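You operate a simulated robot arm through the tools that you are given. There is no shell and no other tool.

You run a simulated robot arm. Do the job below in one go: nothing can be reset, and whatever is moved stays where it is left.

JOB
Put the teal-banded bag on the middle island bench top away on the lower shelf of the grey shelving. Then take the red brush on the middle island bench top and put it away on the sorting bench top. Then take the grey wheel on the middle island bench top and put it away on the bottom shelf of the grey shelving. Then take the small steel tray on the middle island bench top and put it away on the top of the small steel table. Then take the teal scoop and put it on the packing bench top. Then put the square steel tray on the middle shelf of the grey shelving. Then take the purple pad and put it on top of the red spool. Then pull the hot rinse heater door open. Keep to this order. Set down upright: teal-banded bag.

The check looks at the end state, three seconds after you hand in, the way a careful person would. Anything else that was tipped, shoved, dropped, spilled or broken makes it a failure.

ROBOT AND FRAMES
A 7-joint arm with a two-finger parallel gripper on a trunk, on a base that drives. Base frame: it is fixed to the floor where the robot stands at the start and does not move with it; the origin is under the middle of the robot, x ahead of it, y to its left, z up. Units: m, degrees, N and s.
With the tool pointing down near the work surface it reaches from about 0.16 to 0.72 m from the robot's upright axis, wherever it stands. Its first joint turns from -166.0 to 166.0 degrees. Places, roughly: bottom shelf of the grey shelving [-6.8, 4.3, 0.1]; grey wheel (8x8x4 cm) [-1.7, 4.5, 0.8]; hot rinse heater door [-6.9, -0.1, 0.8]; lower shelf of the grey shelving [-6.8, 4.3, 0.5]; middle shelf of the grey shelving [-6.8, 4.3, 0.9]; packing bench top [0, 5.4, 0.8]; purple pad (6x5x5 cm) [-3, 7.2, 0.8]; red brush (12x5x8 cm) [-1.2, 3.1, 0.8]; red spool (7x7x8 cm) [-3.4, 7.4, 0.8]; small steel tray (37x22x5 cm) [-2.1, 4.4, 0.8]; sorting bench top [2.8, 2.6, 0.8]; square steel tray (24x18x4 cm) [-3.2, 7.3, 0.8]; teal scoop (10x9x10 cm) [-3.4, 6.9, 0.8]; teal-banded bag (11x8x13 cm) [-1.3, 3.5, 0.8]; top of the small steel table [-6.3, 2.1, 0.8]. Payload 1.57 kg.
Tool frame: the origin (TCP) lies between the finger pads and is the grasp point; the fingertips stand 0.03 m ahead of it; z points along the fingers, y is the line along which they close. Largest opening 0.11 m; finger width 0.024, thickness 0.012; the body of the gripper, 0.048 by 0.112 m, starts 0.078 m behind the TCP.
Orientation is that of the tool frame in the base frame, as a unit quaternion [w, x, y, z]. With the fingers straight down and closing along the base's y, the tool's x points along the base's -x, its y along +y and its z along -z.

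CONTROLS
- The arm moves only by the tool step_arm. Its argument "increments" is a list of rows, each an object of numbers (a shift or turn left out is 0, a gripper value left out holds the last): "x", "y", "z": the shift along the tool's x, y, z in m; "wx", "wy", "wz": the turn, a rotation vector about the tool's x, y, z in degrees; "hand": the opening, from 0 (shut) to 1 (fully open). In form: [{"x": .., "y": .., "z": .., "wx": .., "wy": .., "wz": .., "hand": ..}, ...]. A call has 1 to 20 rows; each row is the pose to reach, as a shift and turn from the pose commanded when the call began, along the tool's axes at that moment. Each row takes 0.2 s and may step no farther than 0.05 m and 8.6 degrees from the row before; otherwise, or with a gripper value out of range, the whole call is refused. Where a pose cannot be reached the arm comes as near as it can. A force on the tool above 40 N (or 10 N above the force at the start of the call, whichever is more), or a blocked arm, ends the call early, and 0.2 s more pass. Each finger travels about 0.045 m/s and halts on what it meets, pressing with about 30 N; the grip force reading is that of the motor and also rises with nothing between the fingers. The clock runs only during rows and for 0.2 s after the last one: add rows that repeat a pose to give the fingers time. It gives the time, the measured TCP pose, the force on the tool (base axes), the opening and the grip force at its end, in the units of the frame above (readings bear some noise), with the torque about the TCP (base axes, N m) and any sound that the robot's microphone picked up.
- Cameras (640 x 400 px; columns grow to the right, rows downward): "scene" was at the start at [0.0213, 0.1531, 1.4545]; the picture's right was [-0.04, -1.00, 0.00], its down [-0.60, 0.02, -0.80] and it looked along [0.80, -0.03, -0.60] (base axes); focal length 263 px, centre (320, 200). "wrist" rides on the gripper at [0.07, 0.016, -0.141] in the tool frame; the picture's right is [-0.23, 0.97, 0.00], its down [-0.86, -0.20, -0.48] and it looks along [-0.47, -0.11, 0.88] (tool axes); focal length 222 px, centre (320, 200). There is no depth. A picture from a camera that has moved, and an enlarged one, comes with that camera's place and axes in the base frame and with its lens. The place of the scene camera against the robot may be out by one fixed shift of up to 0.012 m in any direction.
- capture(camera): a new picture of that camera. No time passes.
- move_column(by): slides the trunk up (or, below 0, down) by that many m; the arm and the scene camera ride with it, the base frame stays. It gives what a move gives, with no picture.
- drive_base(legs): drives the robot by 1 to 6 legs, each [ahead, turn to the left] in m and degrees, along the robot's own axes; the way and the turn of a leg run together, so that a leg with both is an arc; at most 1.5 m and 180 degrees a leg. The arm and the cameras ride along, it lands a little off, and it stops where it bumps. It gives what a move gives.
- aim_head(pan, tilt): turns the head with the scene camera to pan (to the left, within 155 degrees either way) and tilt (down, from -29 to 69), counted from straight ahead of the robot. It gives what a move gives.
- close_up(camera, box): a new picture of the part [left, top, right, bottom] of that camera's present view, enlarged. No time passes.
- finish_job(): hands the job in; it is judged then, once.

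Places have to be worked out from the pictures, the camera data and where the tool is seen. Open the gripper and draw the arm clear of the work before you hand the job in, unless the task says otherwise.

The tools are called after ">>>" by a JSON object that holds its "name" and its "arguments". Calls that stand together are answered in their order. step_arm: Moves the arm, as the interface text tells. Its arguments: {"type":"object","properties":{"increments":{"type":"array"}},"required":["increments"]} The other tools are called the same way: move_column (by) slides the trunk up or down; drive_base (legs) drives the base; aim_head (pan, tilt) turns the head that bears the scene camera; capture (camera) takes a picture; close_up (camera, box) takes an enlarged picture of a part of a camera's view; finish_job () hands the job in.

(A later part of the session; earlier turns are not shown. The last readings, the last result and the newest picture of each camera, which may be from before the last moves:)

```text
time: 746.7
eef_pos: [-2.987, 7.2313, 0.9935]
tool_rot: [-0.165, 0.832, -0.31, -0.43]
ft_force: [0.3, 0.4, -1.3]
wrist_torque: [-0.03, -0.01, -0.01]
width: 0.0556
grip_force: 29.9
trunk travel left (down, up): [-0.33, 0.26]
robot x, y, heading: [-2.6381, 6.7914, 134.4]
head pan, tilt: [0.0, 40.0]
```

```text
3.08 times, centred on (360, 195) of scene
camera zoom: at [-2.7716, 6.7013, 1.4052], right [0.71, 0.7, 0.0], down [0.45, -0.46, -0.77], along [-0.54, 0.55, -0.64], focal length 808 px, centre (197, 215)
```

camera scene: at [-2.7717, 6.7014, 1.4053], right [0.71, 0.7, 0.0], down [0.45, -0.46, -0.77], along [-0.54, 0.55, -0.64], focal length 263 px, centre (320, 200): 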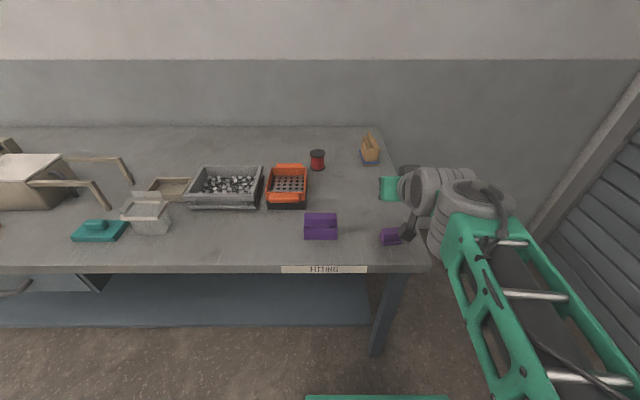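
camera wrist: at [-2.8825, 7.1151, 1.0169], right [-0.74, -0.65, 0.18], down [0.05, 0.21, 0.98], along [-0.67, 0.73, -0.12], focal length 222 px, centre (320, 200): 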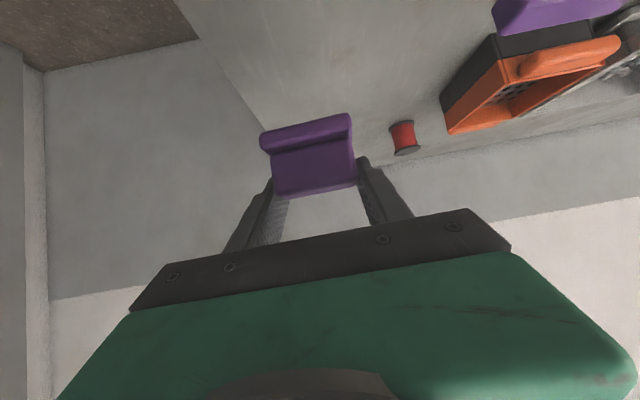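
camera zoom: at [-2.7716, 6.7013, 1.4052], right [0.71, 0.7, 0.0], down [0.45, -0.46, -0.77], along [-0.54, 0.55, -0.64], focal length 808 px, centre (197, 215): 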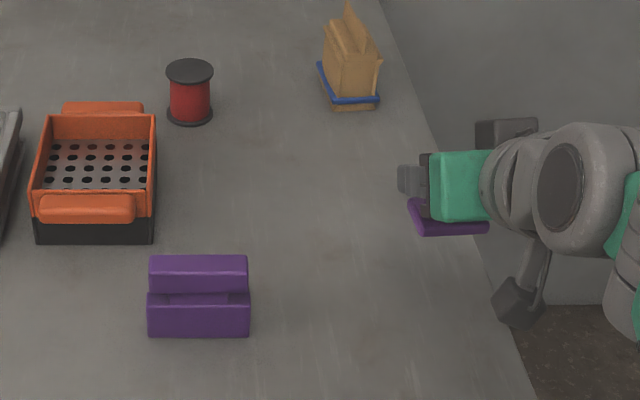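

The pad hangs level in the grip. I move the base 0.14 m forward, then measure the spool again from nearer.

>>> {"name": "drive_base", "arguments": {"legs": [[0.14, 0]]}}

>>> {"name": "aim_head", "arguments": {"pan": 0, "tilt": 40}}

>>> {"name": "capture", "arguments": {"camera": "scene"}}

>>> {"name": "capture", "arguments": {"camera": "wrist"}}

```text
time: 748.0
eef_pos: [-3.0853, 7.3292, 0.9936]
tool_rot: [-0.164, 0.832, -0.31, -0.43]
ft_force: [0.3, 0.1, -0.6]
wrist_torque: [-0.02, -0.01, 0.0]
width: 0.0554
grip_force: 29.9
trunk travel left (down, up): [-0.33, 0.26]
robot x, y, heading: [-2.7348, 6.8912, 134.6]
head pan, tilt: [0.0, 40.0]
```

```text
time: 748.6
eef_pos: [-3.086, 7.3304, 0.9941]
tool_rot: [-0.166, 0.832, -0.31, -0.43]
ft_force: [-0.1, 0.1, -1.1]
wrist_torque: [0.01, 0.01, 0.01]
width: 0.0553
grip_force: 29.8
trunk travel left (down, up): [-0.33, 0.26]
robot x, y, heading: [-2.7368, 6.8901, 134.5]
head pan, tilt: [0.0, 40.0]
```

```text
taken
camera scene: at [-2.8695, 6.801, 1.4052], right [0.71, 0.7, 0.0], down [0.45, -0.46, -0.77], along [-0.54, 0.55, -0.64], focal length 263 px, centre (320, 200)
```

scene: 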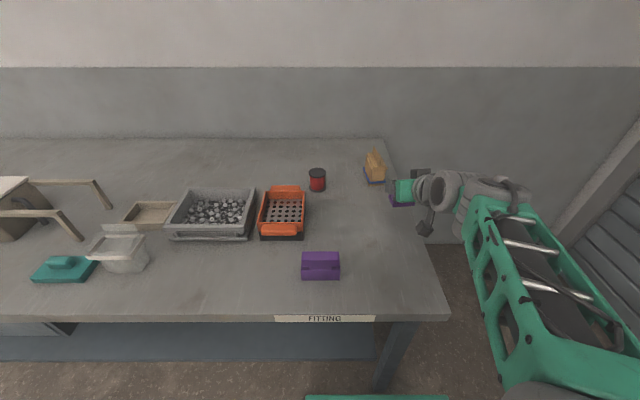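

```text
taken
camera wrist: at [-2.9802, 7.2148, 1.0164], right [-0.74, -0.65, 0.18], down [0.05, 0.21, 0.98], along [-0.67, 0.73, -0.12], focal length 222 px, centre (320, 200)
```

wrist: 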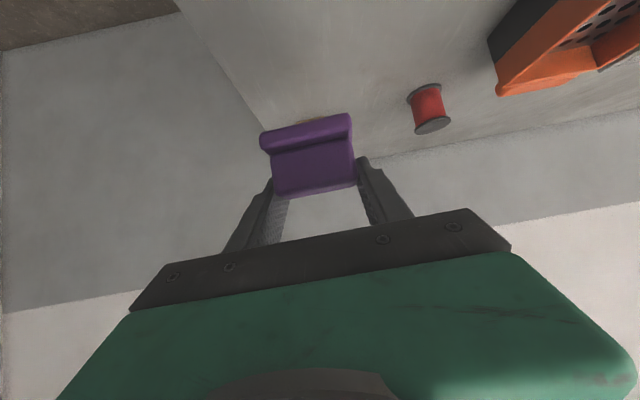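

>>> {"name": "close_up", "arguments": {"camera": "scene", "box": [285, 155, 365, 205]}}

>>> {"name": "close_up", "arguments": {"camera": "wrist", "box": [380, 60, 480, 150]}}

```text
8.00 times, centred on (325, 180) of scene
camera zoom: at [-2.8695, 6.801, 1.4052], right [0.71, 0.7, 0.0], down [0.45, -0.46, -0.77], along [-0.54, 0.55, -0.64], focal length 2101 px, centre (280, 360)
```

zoom: 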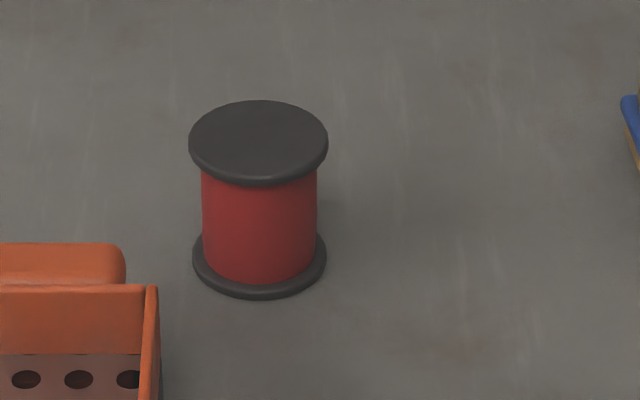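

```text
4.44 times, centred on (430, 105) of wrist
camera zoom: at [-2.9802, 7.2148, 1.0164], right [-0.74, -0.65, 0.18], down [0.05, 0.21, 0.98], along [-0.67, 0.73, -0.12], focal length 987 px, centre (-169, 622)
```

zoom: 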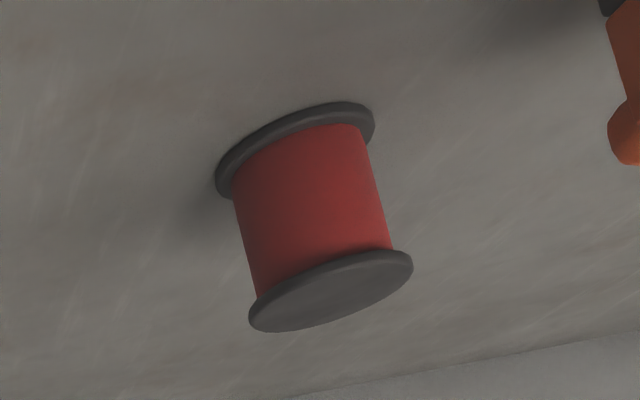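

The spool's top centre comes out at (-3.428, 7.356), z≈0.87. I raise the trunk by 0.12 m to keep the arm in easy reach and carry the pad over to a point above the spool, 7 cm clear of it.

>>> {"name": "move_column", "arguments": {"by": 0.12}}

>>> {"name": "step_arm", "arguments": {"increments": [{"x": -0.0068, "y": 0.0258, "z": 0.0355}, {"x": -0.0137, "y": 0.0516, "z": 0.0709}, {"x": -0.0205, "y": 0.0774, "z": 0.1064}, {"x": -0.0274, "y": 0.1032, "z": 0.1419}, {"x": -0.0342, "y": 0.1289, "z": 0.1773}, {"x": -0.041, "y": 0.1547, "z": 0.2128}, {"x": -0.0479, "y": 0.1805, "z": 0.2482}, {"x": -0.0547, "y": 0.2063, "z": 0.2837}, {"x": -0.0547, "y": 0.2063, "z": 0.2837}]}}

>>> {"name": "capture", "arguments": {"camera": "wrist"}}

>>> {"name": "capture", "arguments": {"camera": "scene"}}

```text
time: 750.1
eef_pos: [-3.0877, 7.331, 1.1139]
tool_rot: [-0.165, 0.832, -0.31, -0.43]
ft_force: [0.3, 0.8, -0.2]
wrist_torque: [0.01, -0.02, 0.02]
width: 0.0553
grip_force: 29.9
trunk travel left (down, up): [-0.45, 0.14]
robot x, y, heading: [-2.7345, 6.8879, 134.8]
head pan, tilt: [0.0, 40.0]
```

```text
time: 752.1
eef_pos: [-3.4196, 7.3476, 0.9928]
tool_rot: [-0.165, 0.832, -0.31, -0.43]
ft_force: [-0.1, -0.3, -1.3]
wrist_torque: [-0.02, 0.01, -0.03]
width: 0.0553
grip_force: 30.4
trunk travel left (down, up): [-0.45, 0.14]
robot x, y, heading: [-2.735, 6.8941, 134.4]
head pan, tilt: [0.0, 40.0]
```

```text
taken
camera wrist: at [-3.3141, 7.233, 1.0161], right [-0.74, -0.65, 0.18], down [0.05, 0.21, 0.98], along [-0.67, 0.73, -0.12], focal length 222 px, centre (320, 200)
```

wrist: 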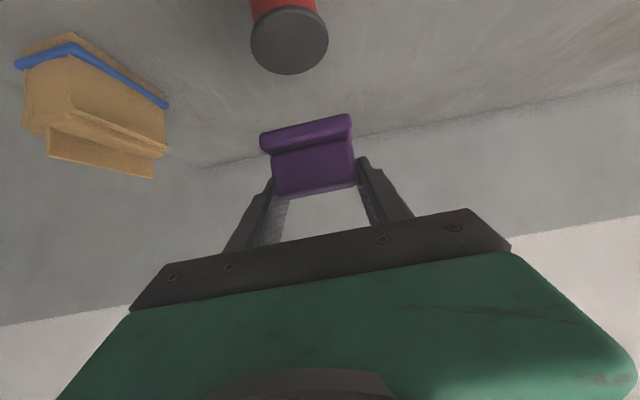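

```text
taken
camera scene: at [-2.8701, 6.8011, 1.5252], right [0.71, 0.7, 0.0], down [0.45, -0.46, -0.77], along [-0.54, 0.55, -0.64], focal length 263 px, centre (320, 200)
```

scene: 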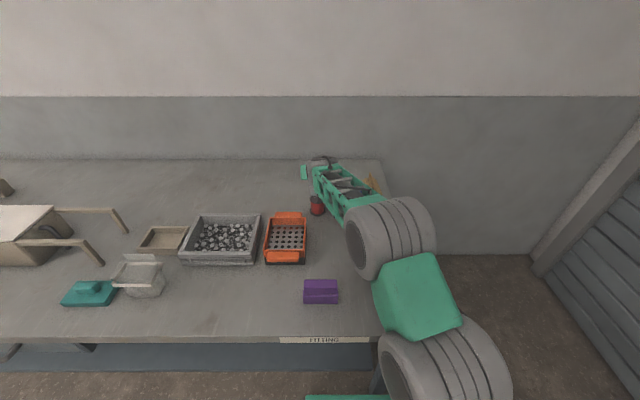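

From two wrist views the spool's top centre is (-3.421, 7.351) at z≈0.868; the pad is already within 6 mm of it. I correct that and lower by 6 cm, then look.

>>> {"name": "step_arm", "arguments": {"increments": [{"x": 0.018, "y": -0.0004, "z": 0.0095}, {"x": 0.035, "y": -0.0008, "z": 0.02}, {"x": 0.052, "y": -0.0012, "z": 0.0298}, {"x": 0.052, "y": -0.0012, "z": 0.0298}]}}

>>> {"name": "capture", "arguments": {"camera": "wrist"}}

>>> {"name": "close_up", "arguments": {"camera": "scene", "box": [280, 150, 380, 230]}}

```text
time: 753.1
eef_pos: [-3.4136, 7.3471, 0.9337]
tool_rot: [-0.164, 0.832, -0.31, -0.429]
ft_force: [-0.4, 0.1, -0.4]
wrist_torque: [-0.03, -0.02, 0.0]
width: 0.0553
grip_force: 29.8
trunk travel left (down, up): [-0.45, 0.14]
robot x, y, heading: [-2.7368, 6.8896, 134.5]
head pan, tilt: [0.0, 40.0]
```

```text
taken
camera wrist: at [-3.3088, 7.2309, 0.9562], right [-0.74, -0.65, 0.18], down [0.05, 0.21, 0.98], along [-0.67, 0.73, -0.12], focal length 222 px, centre (320, 200)
```

wrist: 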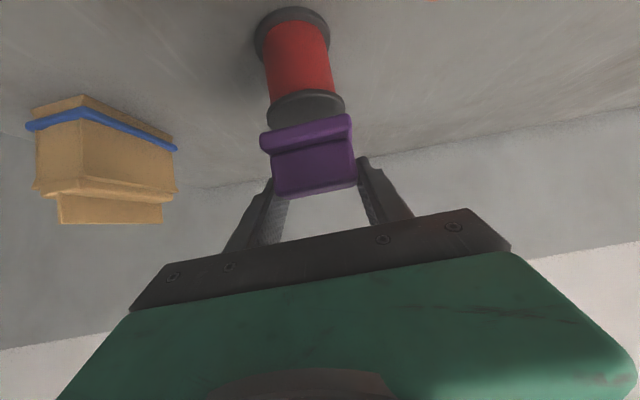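

```text
5.00 times, centred on (330, 190) of scene
camera zoom: at [-2.8697, 6.8011, 1.5252], right [0.71, 0.7, 0.0], down [0.45, -0.46, -0.77], along [-0.54, 0.55, -0.64], focal length 1313 px, centre (270, 250)
```

zoom: 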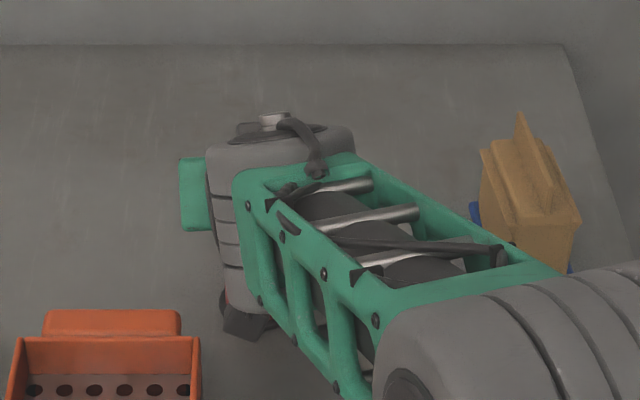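

>>> {"name": "close_up", "arguments": {"camera": "wrist", "box": [240, 60, 380, 200]}}

```text
2.86 times, centred on (310, 130) of wrist
camera zoom: at [-3.3088, 7.2309, 0.9562], right [-0.74, -0.65, 0.18], down [0.05, 0.21, 0.98], along [-0.67, 0.73, -0.12], focal length 635 px, centre (349, 400)
```

zoom: 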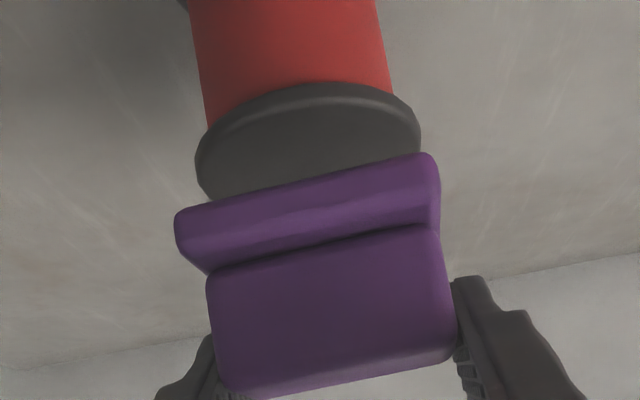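

The pad sits squarely over the spool's top disk in the wrist view, about 2 cm above it. I lower it in 3 mm steps until it touches.

>>> {"name": "step_arm", "arguments": {"increments": [{"x": 0.004, "z": 0.0029}, {"x": 0.0082, "z": 0.0058}, {"x": 0.0114, "z": 0.0081}, {"x": 0.0114, "z": 0.0081}]}}

>>> {"name": "step_arm", "arguments": {"increments": [{"x": 0.002, "z": 0.0014}, {"x": 0.004, "z": 0.0028}, {"x": 0.0058, "z": 0.004}, {"x": 0.0058, "z": 0.004}]}}

```text
time: 754.1
eef_pos: [-3.4144, 7.3464, 0.9185]
tool_rot: [-0.164, 0.832, -0.31, -0.43]
ft_force: [-0.7, 0.8, -0.3]
wrist_torque: [0.02, 0.0, 0.01]
width: 0.0552
grip_force: 30.0
trunk travel left (down, up): [-0.45, 0.14]
robot x, y, heading: [-2.7336, 6.8903, 134.5]
head pan, tilt: [0.0, 40.0]
```

```text
time: 755.1
eef_pos: [-3.4148, 7.3454, 0.911]
tool_rot: [-0.165, 0.831, -0.311, -0.43]
ft_force: [0.0, -0.1, 0.3]
wrist_torque: [0.0, 0.02, 0.0]
width: 0.0551
grip_force: 29.7
trunk travel left (down, up): [-0.45, 0.14]
robot x, y, heading: [-2.7391, 6.8917, 134.5]
head pan, tilt: [0.0, 40.0]
```

>>> {"name": "step_arm", "arguments": {"increments": [{"x": 0.0012, "z": 0.0009}, {"x": 0.0025, "z": 0.0017}, {"x": 0.0025, "z": 0.0017}]}}

>>> {"name": "close_up", "arguments": {"camera": "wrist", "box": [240, 60, 380, 200]}}

```text
time: 756.0
eef_pos: [-3.4155, 7.3469, 0.9126]
tool_rot: [-0.166, 0.83, -0.31, -0.432]
ft_force: [0.6, 0.0, 10.6]
wrist_torque: [-0.18, 0.03, -0.01]
width: 0.0551
grip_force: 30.3
trunk travel left (down, up): [-0.45, 0.14]
robot x, y, heading: [-2.7381, 6.8872, 134.3]
head pan, tilt: [0.0, 40.0]
```

```text
2.86 times, centred on (310, 130) of wrist
camera zoom: at [-3.3085, 7.231, 0.9344], right [-0.74, -0.65, 0.18], down [0.05, 0.21, 0.98], along [-0.67, 0.73, -0.12], focal length 635 px, centre (349, 400)
```

zoom: 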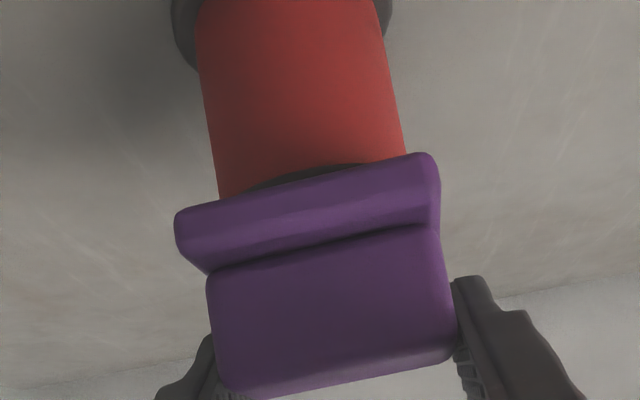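

Contact (10 N), with the pad centred on the spool. I ease off 1 mm and open the fingers gently.

>>> {"name": "step_arm", "arguments": {"increments": [{"x": -0.0016, "z": -0.0012}, {"x": -0.0016, "z": -0.0012}]}}

>>> {"name": "step_arm", "arguments": {"increments": [{"hand": 0.53}, {"hand": 0.56}, {"hand": 0.6}, {"hand": 0.68}, {"hand": 0.76}, {"hand": 0.8}, {"hand": 0.8}]}}

>>> {"name": "capture", "arguments": {"camera": "wrist"}}

```text
time: 756.5
eef_pos: [-3.4145, 7.3456, 0.9121]
tool_rot: [-0.165, 0.832, -0.31, -0.431]
ft_force: [-3.3, 1.8, 8.5]
wrist_torque: [-0.07, 0.26, -0.06]
width: 0.0553
grip_force: 30.2
trunk travel left (down, up): [-0.45, 0.14]
robot x, y, heading: [-2.7364, 6.8893, 134.5]
head pan, tilt: [0.0, 40.0]
```

```text
time: 758.1
eef_pos: [-3.4132, 7.3461, 0.9112]
tool_rot: [-0.166, 0.832, -0.312, -0.429]
ft_force: [0.0, -0.1, -0.1]
wrist_torque: [0.0, -0.02, -0.01]
width: 0.088
grip_force: 0.0
trunk travel left (down, up): [-0.45, 0.14]
robot x, y, heading: [-2.7362, 6.8929, 134.5]
head pan, tilt: [0.0, 40.0]
```

```text
taken
camera wrist: at [-3.3082, 7.2308, 0.934], right [-0.74, -0.65, 0.18], down [0.05, 0.21, 0.98], along [-0.67, 0.73, -0.12], focal length 222 px, centre (320, 200)
```

wrist: 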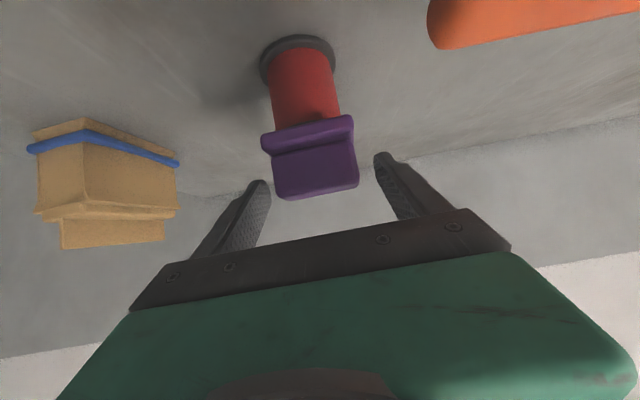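

The pad stays on the spool. I open fully and withdraw straight back along the tool axis.

>>> {"name": "step_arm", "arguments": {"increments": [{"hand": 0.9}, {"hand": 1}, {"hand": 1}, {"z": -0.03}, {"z": -0.065}, {"z": -0.1}, {"z": -0.14}, {"z": -0.18}, {"z": -0.18}]}}

>>> {"name": "capture", "arguments": {"camera": "wrist"}}

>>> {"name": "capture", "arguments": {"camera": "scene"}}

```text
time: 760.1
eef_pos: [-3.305, 7.2478, 1.0141]
tool_rot: [-0.164, 0.832, -0.309, -0.43]
ft_force: [0.3, 0.4, 0.4]
wrist_torque: [0.01, -0.02, 0.01]
width: 0.1101
grip_force: 0.0
trunk travel left (down, up): [-0.45, 0.14]
robot x, y, heading: [-2.7354, 6.8878, 134.5]
head pan, tilt: [0.0, 40.0]
```

```text
taken
camera wrist: at [-3.1976, 7.1326, 1.0385], right [-0.74, -0.65, 0.18], down [0.05, 0.21, 0.98], along [-0.67, 0.73, -0.12], focal length 222 px, centre (320, 200)
```

wrist: 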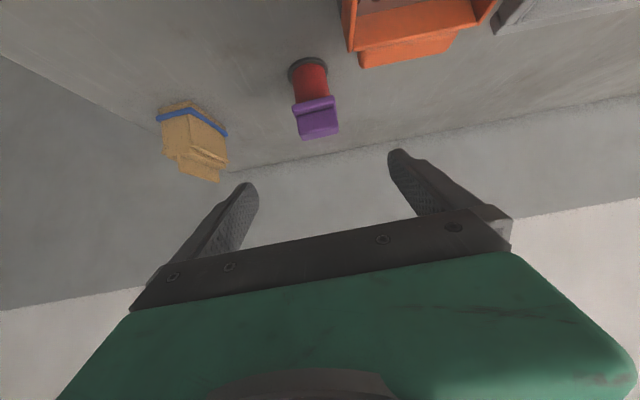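

```text
taken
camera scene: at [-2.8692, 6.8008, 1.5252], right [0.71, 0.7, 0.0], down [0.45, -0.46, -0.77], along [-0.54, 0.55, -0.64], focal length 263 px, centre (320, 200)
```

scene: 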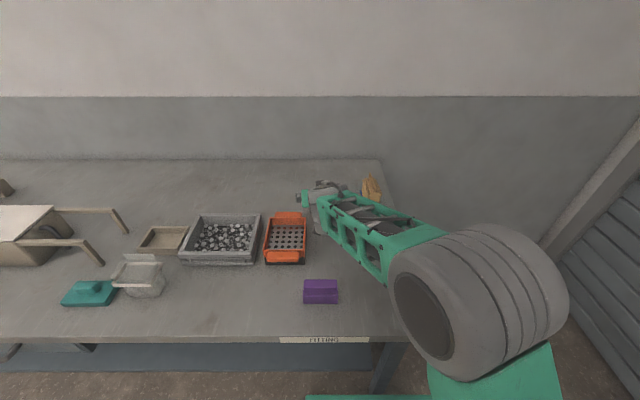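

The pad sits on the spool. I fold the arm back, back off and verify with a zoom.

>>> {"name": "step_arm", "arguments": {"increments": [{"x": 0.0188, "y": -0.0296, "z": -0.0264}, {"x": 0.0376, "y": -0.0591, "z": -0.0527}, {"x": 0.0565, "y": -0.0887, "z": -0.0791}, {"x": 0.0753, "y": -0.1182, "z": -0.1054}, {"x": 0.0941, "y": -0.1478, "z": -0.1318}, {"x": 0.0941, "y": -0.1478, "z": -0.1318}]}}

>>> {"name": "drive_base", "arguments": {"legs": [[-0.3, 0]]}}

>>> {"name": "capture", "arguments": {"camera": "scene"}}

>>> {"name": "close_up", "arguments": {"camera": "scene", "box": [280, 120, 400, 220]}}

```text
time: 761.5
eef_pos: [-3.0834, 7.2535, 1.0137]
tool_rot: [-0.166, 0.832, -0.311, -0.43]
ft_force: [0.3, 0.4, -0.3]
wrist_torque: [-0.02, 0.0, -0.01]
width: 0.1099
grip_force: 0.1
trunk travel left (down, up): [-0.45, 0.14]
robot x, y, heading: [-2.7392, 6.8904, 134.8]
head pan, tilt: [0.0, 40.0]
```

```text
time: 763.6
eef_pos: [-2.8735, 7.0422, 1.0137]
tool_rot: [-0.166, 0.831, -0.311, -0.43]
ft_force: [0.2, 0.2, -0.5]
wrist_torque: [-0.01, -0.01, -0.01]
width: 0.11
grip_force: 0.1
trunk travel left (down, up): [-0.45, 0.14]
robot x, y, heading: [-2.5269, 6.6761, 134.2]
head pan, tilt: [0.0, 40.0]
```

```text
taken
camera scene: at [-2.6605, 6.5877, 1.5252], right [0.72, 0.7, 0.0], down [0.45, -0.46, -0.77], along [-0.54, 0.55, -0.64], focal length 263 px, centre (320, 200)
```

scene: 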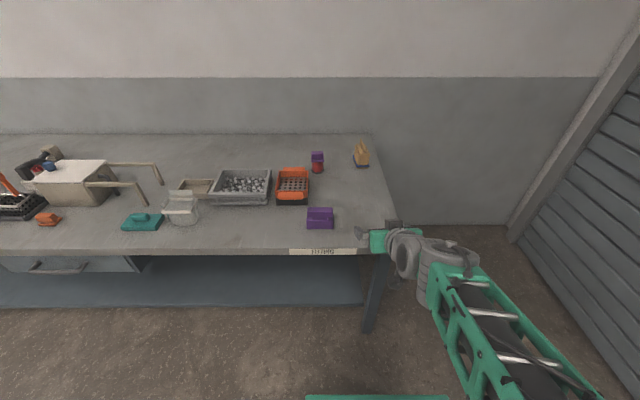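

```text
4.00 times, centred on (340, 170) of scene
camera zoom: at [-2.6605, 6.5877, 1.5252], right [0.72, 0.7, 0.0], down [0.45, -0.46, -0.77], along [-0.54, 0.55, -0.64], focal length 1050 px, centre (240, 320)
```

zoom: 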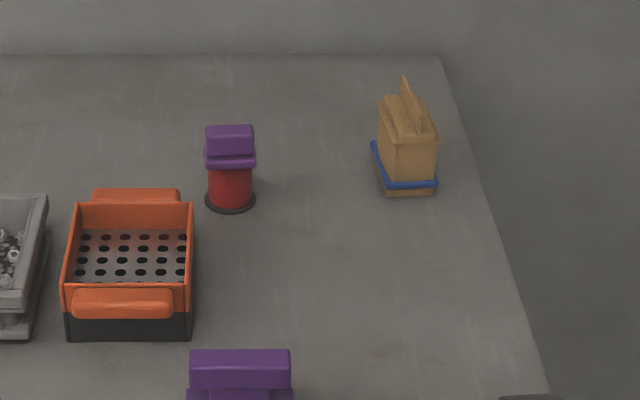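

The pad rests on the spool. Last comes the hot rinse heater door; I drive back toward the small steel table's side to look for it.

>>> {"name": "drive_base", "arguments": {"legs": [[-0.76, 0], [0, 90.8], [1.5, 0], [1.5, 0], [1.4, 0]]}}

>>> {"name": "aim_head", "arguments": {"pan": 10, "tilt": 15}}

>>> {"name": "capture", "arguments": {"camera": "scene"}}

>>> {"name": "aim_head", "arguments": {"pan": 50, "tilt": 15}}

>>> {"name": "capture", "arguments": {"camera": "scene"}}

```text
time: 792.2
eef_pos: [-5.5096, 2.6869, 1.0138]
tool_rot: [0.187, 0.808, 0.367, -0.421]
ft_force: [0.5, 0.2, -0.2]
wrist_torque: [-0.02, 0.01, 0.01]
width: 0.11
grip_force: 0.1
trunk travel left (down, up): [-0.45, 0.14]
robot x, y, heading: [-5.1471, 3.0324, -135.8]
head pan, tilt: [0.0, 40.0]
```

```text
time: 793.1
eef_pos: [-5.511, 2.6863, 1.0135]
tool_rot: [0.186, 0.809, 0.366, -0.421]
ft_force: [0.0, -0.3, 0.4]
wrist_torque: [0.03, -0.01, -0.01]
width: 0.11
grip_force: 0.0
trunk travel left (down, up): [-0.45, 0.14]
robot x, y, heading: [-5.1429, 3.0382, -135.7]
head pan, tilt: [10.0, 15.0]
```

```text
taken
camera scene: at [-5.0537, 2.8907, 1.5647], right [-0.81, 0.59, 0.0], down [0.15, 0.21, -0.97], along [-0.57, -0.78, -0.26], focal length 263 px, centre (320, 200)
```

scene: 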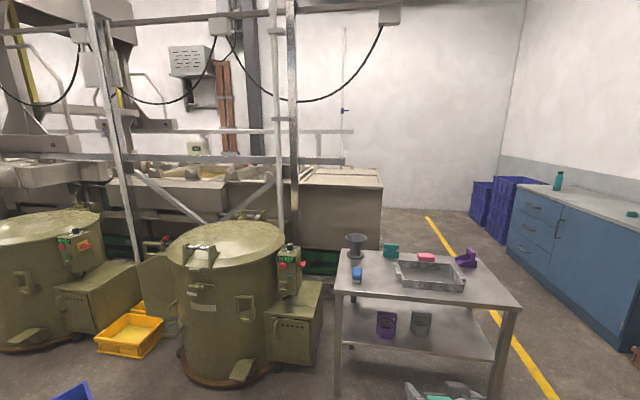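

```text
time: 794.2
eef_pos: [-5.5101, 2.6878, 1.0148]
tool_rot: [0.187, 0.808, 0.368, -0.42]
ft_force: [-0.7, 0.8, 0.5]
wrist_torque: [0.01, 0.0, -0.04]
width: 0.1101
grip_force: 0.1
trunk travel left (down, up): [-0.45, 0.14]
robot x, y, heading: [-5.1453, 3.0338, -135.9]
head pan, tilt: [50.0, 15.0]
```

```text
taken
camera scene: at [-4.9923, 2.8733, 1.5648], right [-1.0, -0.07, 0.0], down [-0.02, 0.26, -0.97], along [0.07, -0.96, -0.26], focal length 263 px, centre (320, 200)
```

scene: 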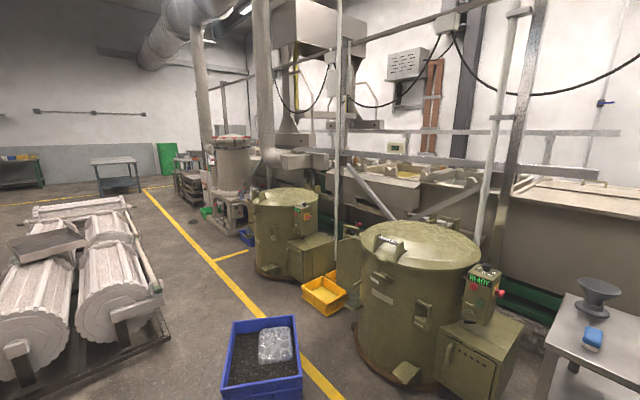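

>>> {"name": "close_up", "arguments": {"camera": "scene", "box": [440, 130, 640, 330]}}

>>> {"name": "aim_head", "arguments": {"pan": 12, "tilt": 15}}

>>> {"name": "close_up", "arguments": {"camera": "scene", "box": [200, 120, 420, 270]}}

```text
2.00 times, centred on (540, 230) of scene
camera zoom: at [-4.9923, 2.8733, 1.5648], right [-1.0, -0.07, 0.0], down [-0.02, 0.26, -0.97], along [0.07, -0.96, -0.26], focal length 525 px, centre (-120, 140)
```

zoom: 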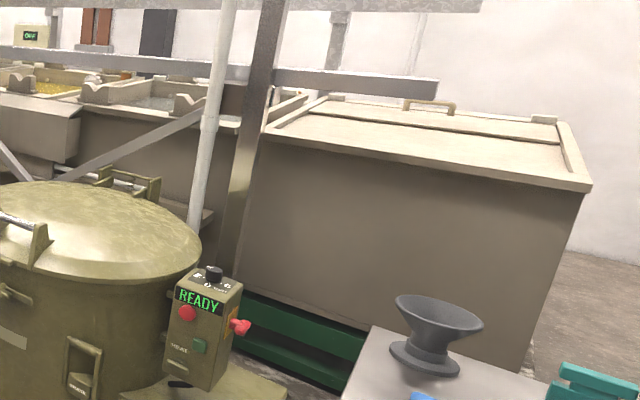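

```text
time: 795.2
eef_pos: [-5.5108, 2.6882, 1.014]
tool_rot: [0.187, 0.808, 0.367, -0.42]
ft_force: [0.6, -0.8, -0.7]
wrist_torque: [0.02, -0.04, -0.01]
width: 0.1097
grip_force: 0.1
trunk travel left (down, up): [-0.45, 0.14]
robot x, y, heading: [-5.1432, 3.0332, -136.1]
head pan, tilt: [12.0, 15.0]
```

```text
2.67 times, centred on (310, 195) of scene
camera zoom: at [-5.0509, 2.8888, 1.5648], right [-0.83, 0.56, 0.0], down [0.14, 0.22, -0.97], along [-0.54, -0.8, -0.26], focal length 700 px, centre (347, 213)
```

zoom: 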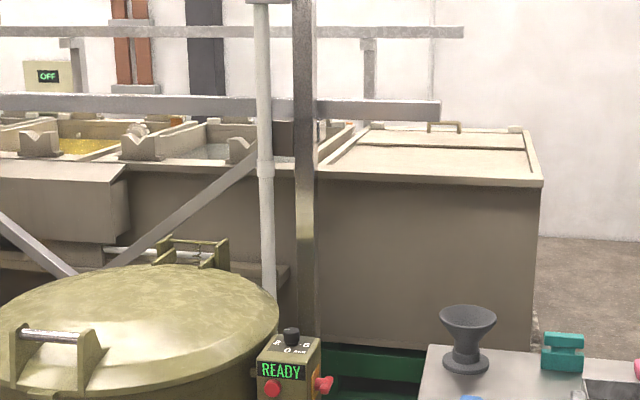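

The door should be near (s 4.8, w -4.95), at the row of tanks behind the green machines. I drive round the small table's right end to look from there.

>>> {"name": "drive_base", "arguments": {"legs": [[0, -88.9], [1.1, 0], [0, 90], [1.5, 0], [0.6, 0]]}}

>>> {"name": "aim_head", "arguments": {"pan": 40, "tilt": 20}}

>>> {"name": "capture", "arguments": {"camera": "scene"}}

>>> {"name": "aim_head", "arguments": {"pan": 85, "tilt": 20}}

>>> {"name": "capture", "arguments": {"camera": "scene"}}

```text
time: 818.5
eef_pos: [-7.7795, 1.9428, 1.0137]
tool_rot: [0.191, 0.805, 0.375, -0.419]
ft_force: [-0.3, -1.0, -0.5]
wrist_torque: [0.01, -0.04, 0.05]
width: 0.1101
grip_force: 0.0
trunk travel left (down, up): [-0.45, 0.14]
robot x, y, heading: [-7.4184, 2.3, -134.4]
head pan, tilt: [12.0, 15.0]
```

```text
time: 819.5
eef_pos: [-7.7782, 1.943, 1.0128]
tool_rot: [0.191, 0.804, 0.376, -0.419]
ft_force: [-0.1, 0.6, 0.5]
wrist_torque: [0.01, 0.01, -0.03]
width: 0.11
grip_force: 0.1
trunk travel left (down, up): [-0.45, 0.14]
robot x, y, heading: [-7.4197, 2.297, -134.6]
head pan, tilt: [40.0, 20.0]
```

```text
taken
camera scene: at [-7.2809, 2.1398, 1.5567], right [-1.0, 0.08, 0.0], down [0.03, 0.34, -0.94], along [-0.08, -0.94, -0.34], focal length 263 px, centre (320, 200)
```

scene: 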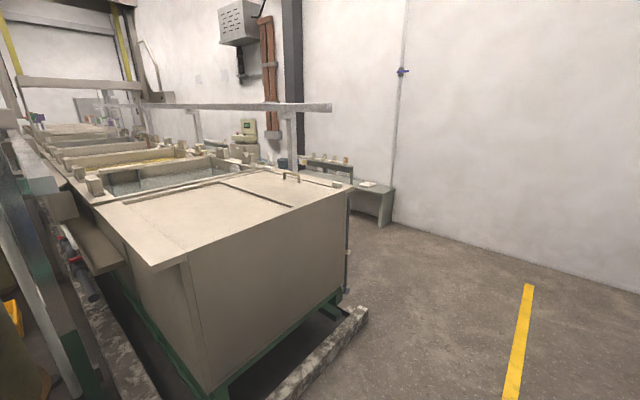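

```text
time: 820.6
eef_pos: [-7.7788, 1.944, 1.0134]
tool_rot: [0.192, 0.804, 0.376, -0.418]
ft_force: [-0.9, 0.4, -0.3]
wrist_torque: [0.01, 0.02, 0.0]
width: 0.11
grip_force: 0.0
trunk travel left (down, up): [-0.45, 0.14]
robot x, y, heading: [-7.4238, 2.2956, -134.5]
head pan, tilt: [85.0, 20.0]
```

```text
taken
camera scene: at [-7.2131, 2.1617, 1.5566], right [-0.76, -0.65, 0.0], down [-0.22, 0.26, -0.94], along [0.61, -0.72, -0.34], focal length 263 px, centre (320, 200)
```

scene: 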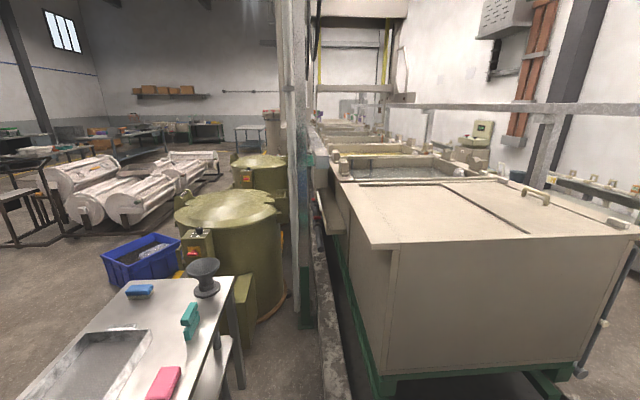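

>>> {"name": "close_up", "arguments": {"camera": "scene", "box": [320, 90, 640, 290]}}

>>> {"name": "close_up", "arguments": {"camera": "scene", "box": [300, 100, 420, 220]}}

```text
2.00 times, centred on (480, 190) of scene
camera zoom: at [-7.2131, 2.1617, 1.5566], right [-0.76, -0.65, 0.0], down [-0.22, 0.26, -0.94], along [0.61, -0.72, -0.34], focal length 525 px, centre (0, 220)
```

zoom: 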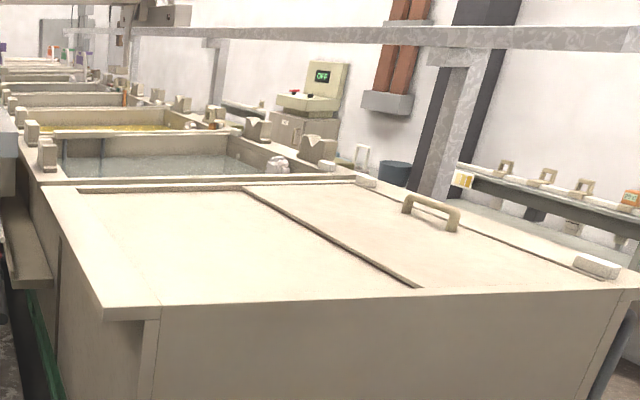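

```text
3.33 times, centred on (360, 160) of scene
camera zoom: at [-7.2131, 2.1617, 1.5566], right [-0.76, -0.65, 0.0], down [-0.22, 0.26, -0.94], along [0.61, -0.72, -0.34], focal length 875 px, centre (187, 333)
```

zoom: 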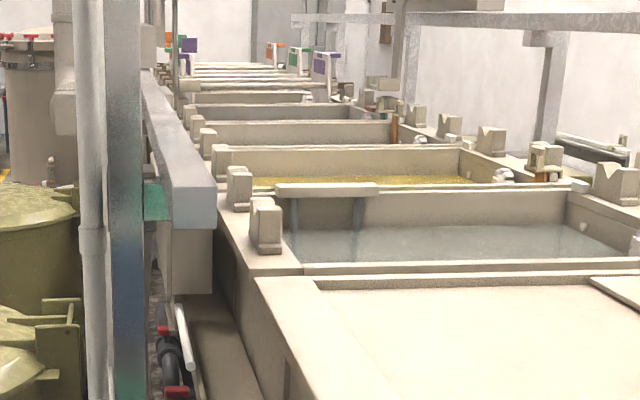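

I can't yet tell the door apart for sure. The place given falls on the covered tank right here, so I raise the trunk and look closely at its lid and sides.

>>> {"name": "move_column", "arguments": {"by": 0.13}}

>>> {"name": "aim_head", "arguments": {"pan": 75, "tilt": 30}}

>>> {"name": "capture", "arguments": {"camera": "scene"}}

>>> {"name": "close_up", "arguments": {"camera": "scene", "box": [340, 60, 560, 200]}}

>>> {"name": "close_up", "arguments": {"camera": "scene", "box": [200, 100, 380, 390]}}

```text
time: 822.2
eef_pos: [-7.7782, 1.9426, 1.1435]
tool_rot: [0.191, 0.805, 0.375, -0.419]
ft_force: [-0.6, 0.1, -0.1]
wrist_torque: [0.05, -0.01, 0.01]
width: 0.1099
grip_force: 0.0
trunk travel left (down, up): [-0.58, 0.01]
robot x, y, heading: [-7.4213, 2.2972, -134.6]
head pan, tilt: [85.0, 20.0]
```

```text
time: 822.9
eef_pos: [-7.778, 1.942, 1.1435]
tool_rot: [0.191, 0.805, 0.376, -0.418]
ft_force: [0.3, -0.5, 1.1]
wrist_torque: [-0.03, 0.01, -0.04]
width: 0.1099
grip_force: 0.0
trunk travel left (down, up): [-0.58, 0.01]
robot x, y, heading: [-7.4201, 2.2952, -134.6]
head pan, tilt: [75.0, 30.0]
```

```text
taken
camera scene: at [-7.2276, 2.1546, 1.6706], right [-0.86, -0.51, 0.0], down [-0.25, 0.43, -0.87], along [0.44, -0.75, -0.5], focal length 263 px, centre (320, 200)
```

scene: 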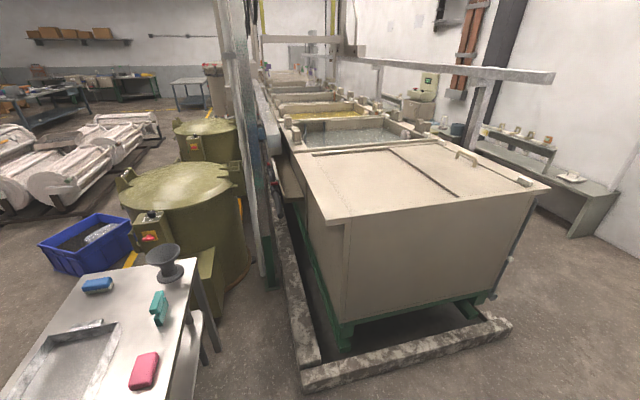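

```text
2.86 times, centred on (450, 130) of scene
camera zoom: at [-7.2276, 2.1546, 1.6706], right [-0.86, -0.51, 0.0], down [-0.25, 0.43, -0.87], along [0.44, -0.75, -0.5], focal length 750 px, centre (-51, 400)
```

zoom: 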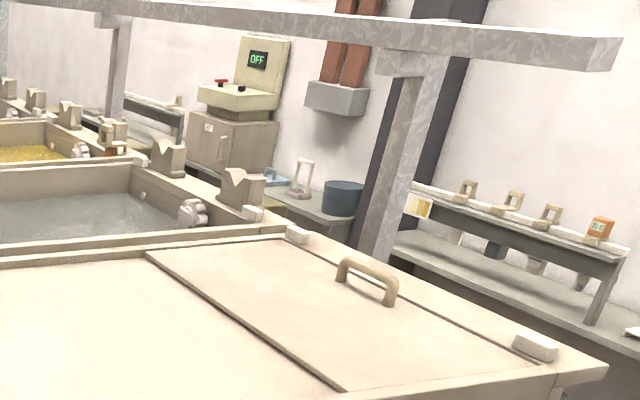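

```text
1.38 times, centred on (290, 245) of scene
camera zoom: at [-7.2276, 2.1546, 1.6706], right [-0.86, -0.51, 0.0], down [-0.25, 0.43, -0.87], along [0.44, -0.75, -0.5], focal length 362 px, centre (361, 138)
```

zoom: 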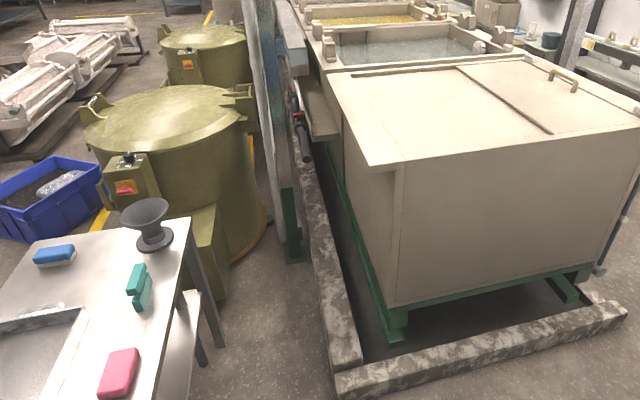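

By triangulating from two standpoints, the covered tank's top is at z≈1.06 and its far side lies at w≈-4.95, exactly where the door is given; so the door must be on the wall side of the tank row. I drive round the tank's end to see.

>>> {"name": "drive_base", "arguments": {"legs": [[1.5, 0], [0.6, 0]]}}

>>> {"name": "aim_head", "arguments": {"pan": 95, "tilt": 20}}

>>> {"name": "capture", "arguments": {"camera": "scene"}}

>>> {"name": "aim_head", "arguments": {"pan": 125, "tilt": 25}}

>>> {"name": "capture", "arguments": {"camera": "scene"}}

```text
time: 833.3
eef_pos: [-9.2426, 0.4291, 1.1432]
tool_rot: [0.194, 0.803, 0.38, -0.417]
ft_force: [-0.1, -0.3, 0.5]
wrist_torque: [0.0, 0.03, 0.01]
width: 0.1101
grip_force: 0.1
trunk travel left (down, up): [-0.58, 0.01]
robot x, y, heading: [-8.8853, 0.7898, -134.0]
head pan, tilt: [75.0, 30.0]
```

```text
time: 834.2
eef_pos: [-9.2415, 0.4298, 1.1444]
tool_rot: [0.193, 0.803, 0.38, -0.417]
ft_force: [0.1, -0.5, 0.8]
wrist_torque: [-0.01, 0.03, 0.02]
width: 0.1099
grip_force: 0.0
trunk travel left (down, up): [-0.58, 0.01]
robot x, y, heading: [-8.888, 0.7863, -133.9]
head pan, tilt: [95.0, 20.0]
```

```text
taken
camera scene: at [-8.6677, 0.6667, 1.6866], right [-0.63, -0.78, 0.0], down [-0.27, 0.22, -0.94], along [0.73, -0.59, -0.34], focal length 263 px, centre (320, 200)
```

scene: 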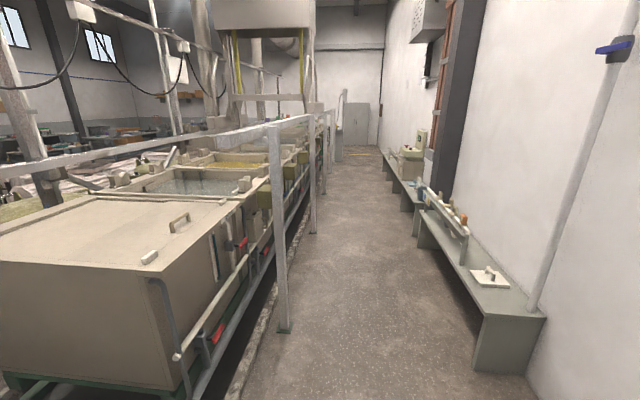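

```text
time: 835.1
eef_pos: [-9.2413, 0.4293, 1.1437]
tool_rot: [0.193, 0.802, 0.38, -0.418]
ft_force: [-0.7, -0.5, -0.3]
wrist_torque: [0.01, 0.01, -0.01]
width: 0.1099
grip_force: 0.1
trunk travel left (down, up): [-0.58, 0.01]
robot x, y, heading: [-8.8892, 0.7866, -133.9]
head pan, tilt: [125.0, 25.0]
```

```text
taken
camera scene: at [-8.6491, 0.7109, 1.6786], right [-0.16, -0.99, 0.0], down [-0.42, 0.07, -0.91], along [0.9, -0.14, -0.42], focal length 263 px, centre (320, 200)
```

scene: 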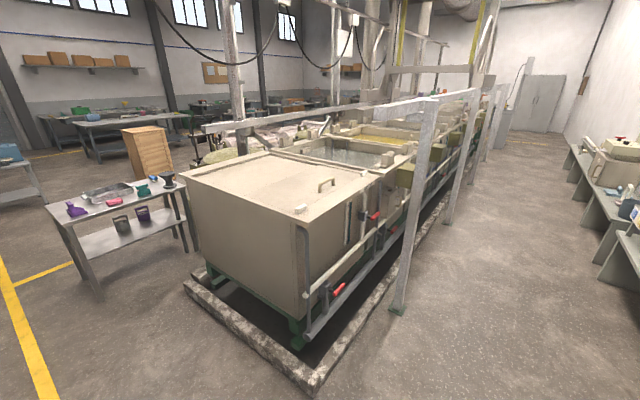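

>>> {"name": "close_up", "arguments": {"camera": "scene", "box": [290, 150, 450, 310]}}

>>> {"name": "aim_head", "arguments": {"pan": 105, "tilt": 25}}

>>> {"name": "close_up", "arguments": {"camera": "scene", "box": [130, 140, 330, 390]}}

```text
2.50 times, centred on (370, 230) of scene
camera zoom: at [-8.6491, 0.7109, 1.6786], right [-0.16, -0.99, 0.0], down [-0.42, 0.07, -0.91], along [0.9, -0.14, -0.42], focal length 656 px, centre (195, 125)
```

zoom: 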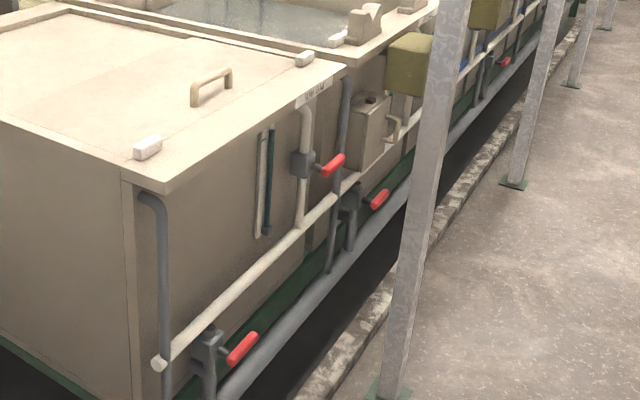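

```text
time: 836.0
eef_pos: [-9.2427, 0.4299, 1.1446]
tool_rot: [0.193, 0.803, 0.379, -0.418]
ft_force: [0.7, 0.0, -0.3]
wrist_torque: [-0.03, 0.02, -0.02]
width: 0.1099
grip_force: 0.1
trunk travel left (down, up): [-0.58, 0.01]
robot x, y, heading: [-8.8882, 0.7891, -133.9]
head pan, tilt: [105.0, 25.0]
```

```text
1.60 times, centred on (230, 265) of scene
camera zoom: at [-8.6594, 0.6808, 1.6786], right [-0.48, -0.88, 0.0], down [-0.37, 0.2, -0.91], along [0.79, -0.44, -0.42], focal length 420 px, centre (464, 96)
```

zoom: 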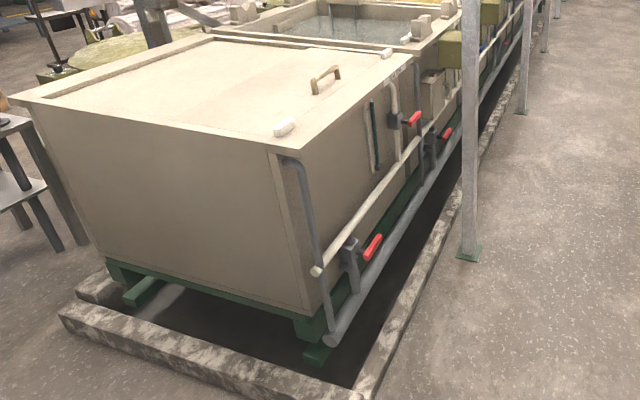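

There it is: a small beige box with a C-shaped door handle, mounted on the tank row's wall side just past the first steel post, exactly at the given place. I lower the trunk, drive along the wall-side aisle and turn to face it.

>>> {"name": "move_column", "arguments": {"by": -0.15}}

>>> {"name": "drive_base", "arguments": {"legs": [[0, 88.9], [1.5, 0], [0.6, 0], [0, 90]]}}

>>> {"name": "aim_head", "arguments": {"pan": 0, "tilt": 35}}

>>> {"name": "capture", "arguments": {"camera": "scene"}}

>>> {"name": "capture", "arguments": {"camera": "wrist"}}

```text
time: 837.7
eef_pos: [-9.242, 0.4292, 0.9925]
tool_rot: [0.193, 0.802, 0.38, -0.418]
ft_force: [-0.8, -0.7, -0.8]
wrist_torque: [-0.03, 0.02, 0.0]
width: 0.1101
grip_force: 0.0
trunk travel left (down, up): [-0.43, 0.16]
robot x, y, heading: [-8.8875, 0.7853, -134.0]
head pan, tilt: [105.0, 25.0]
```

```text
time: 855.7
eef_pos: [-7.0335, -0.3141, 0.9936]
tool_rot: [0.416, -0.384, 0.801, 0.195]
ft_force: [0.0, 0.9, -0.2]
wrist_torque: [-0.03, 0.01, -0.02]
width: 0.1102
grip_force: 0.0
trunk travel left (down, up): [-0.43, 0.16]
robot x, y, heading: [-7.387, -0.6741, 46.4]
head pan, tilt: [105.0, 25.0]
```

```text
time: 857.6
eef_pos: [-7.0334, -0.3129, 0.9946]
tool_rot: [0.417, -0.384, 0.8, 0.196]
ft_force: [0.7, 0.4, 0.5]
wrist_torque: [0.01, 0.01, -0.01]
width: 0.11
grip_force: 0.0
trunk travel left (down, up): [-0.43, 0.16]
robot x, y, heading: [-7.3863, -0.6712, 46.5]
head pan, tilt: [0.0, 35.0]
```

```text
taken
camera scene: at [-7.4842, -0.5457, 1.5128], right [0.73, -0.69, 0.0], down [-0.39, -0.42, -0.82], along [0.56, 0.59, -0.57], focal length 263 px, centre (320, 200)
```

scene: 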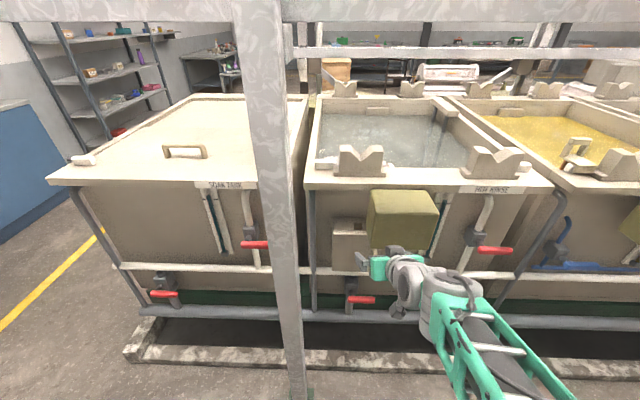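

```text
taken
camera wrist: at [-7.1455, -0.4248, 1.0172], right [-0.67, 0.72, 0.18], down [0.21, -0.04, 0.98], along [0.71, 0.7, -0.12], focal length 222 px, centre (320, 200)
```

wrist: 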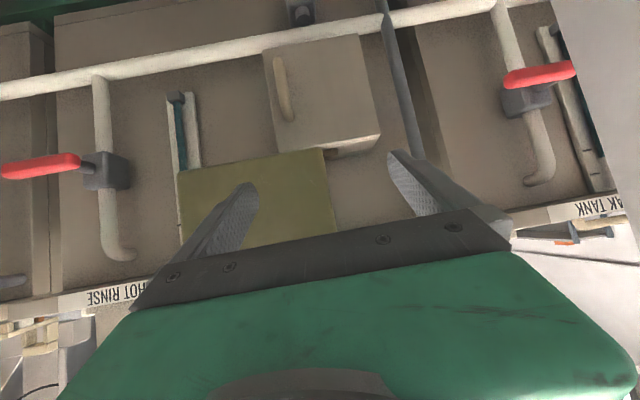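

The tank is labelled HOT RINSE, and its heater box shows a vertical bar handle. I zoom in with both cameras.

>>> {"name": "close_up", "arguments": {"camera": "scene", "box": [300, 180, 460, 300]}}

>>> {"name": "close_up", "arguments": {"camera": "wrist", "box": [220, 0, 440, 180]}}

```text
3.33 times, centred on (380, 240) of scene
camera zoom: at [-7.4842, -0.5457, 1.5128], right [0.73, -0.69, 0.0], down [-0.39, -0.42, -0.82], along [0.56, 0.59, -0.57], focal length 875 px, centre (120, 67)
```

zoom: 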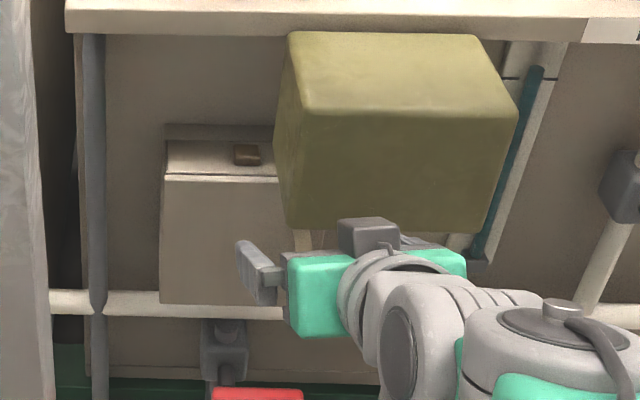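

```text
2.22 times, centred on (330, 90) of wrist
camera zoom: at [-7.1455, -0.4248, 1.0172], right [-0.67, 0.72, 0.18], down [0.21, -0.04, 0.98], along [0.71, 0.7, -0.12], focal length 494 px, centre (298, 444)
```

zoom: 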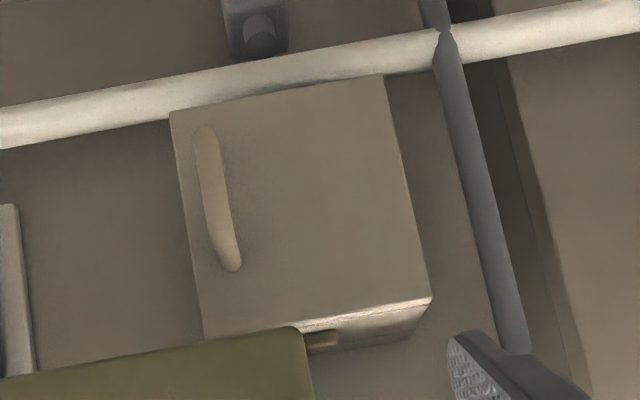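

The heater's door is about 19 by 21 cm, facing me at w≈-4.96, hinged on the left, with its vertical bar handle on the right at (-6.869, -0.188), z 0.71–0.83, partly under an olive box. I back up 0.1 m and set the tool nearly level, pointing straight at the door.

>>> {"name": "drive_base", "arguments": {"legs": [[-0.1, 0]]}}

>>> {"name": "step_arm", "arguments": {"increments": [{"wx": 2.37, "wz": 1.67}, {"wx": 4.74, "wz": 3.34}, {"wx": 4.74, "wz": 3.34}]}}

>>> {"name": "step_arm", "arguments": {"increments": [{"wy": -8}, {"wy": -16}, {"wy": -23}, {"wy": -23}]}}

```text
time: 858.7
eef_pos: [-7.1014, -0.3864, 0.9947]
tool_rot: [0.417, -0.383, 0.801, 0.195]
ft_force: [0.9, -0.5, -0.6]
wrist_torque: [-0.02, -0.02, -0.01]
width: 0.1101
grip_force: 0.1
trunk travel left (down, up): [-0.43, 0.16]
robot x, y, heading: [-7.4538, -0.7429, 46.8]
head pan, tilt: [0.0, 35.0]
```

```text
time: 859.5
eef_pos: [-7.1025, -0.3855, 0.9946]
tool_rot: [0.426, -0.341, 0.82, 0.173]
ft_force: [0.2, -0.9, -1.3]
wrist_torque: [-0.05, -0.03, 0.01]
width: 0.1099
grip_force: 0.1
trunk travel left (down, up): [-0.43, 0.16]
robot x, y, heading: [-7.4556, -0.7426, 46.7]
head pan, tilt: [0.0, 35.0]
```

```text
time: 860.5
eef_pos: [-7.1022, -0.3849, 0.9929]
tool_rot: [0.581, -0.3, 0.718, 0.238]
ft_force: [0.6, -0.5, -0.2]
wrist_torque: [-0.01, 0.01, -0.02]
width: 0.1101
grip_force: 0.1
trunk travel left (down, up): [-0.43, 0.16]
robot x, y, heading: [-7.4535, -0.7449, 46.3]
head pan, tilt: [0.0, 35.0]
```

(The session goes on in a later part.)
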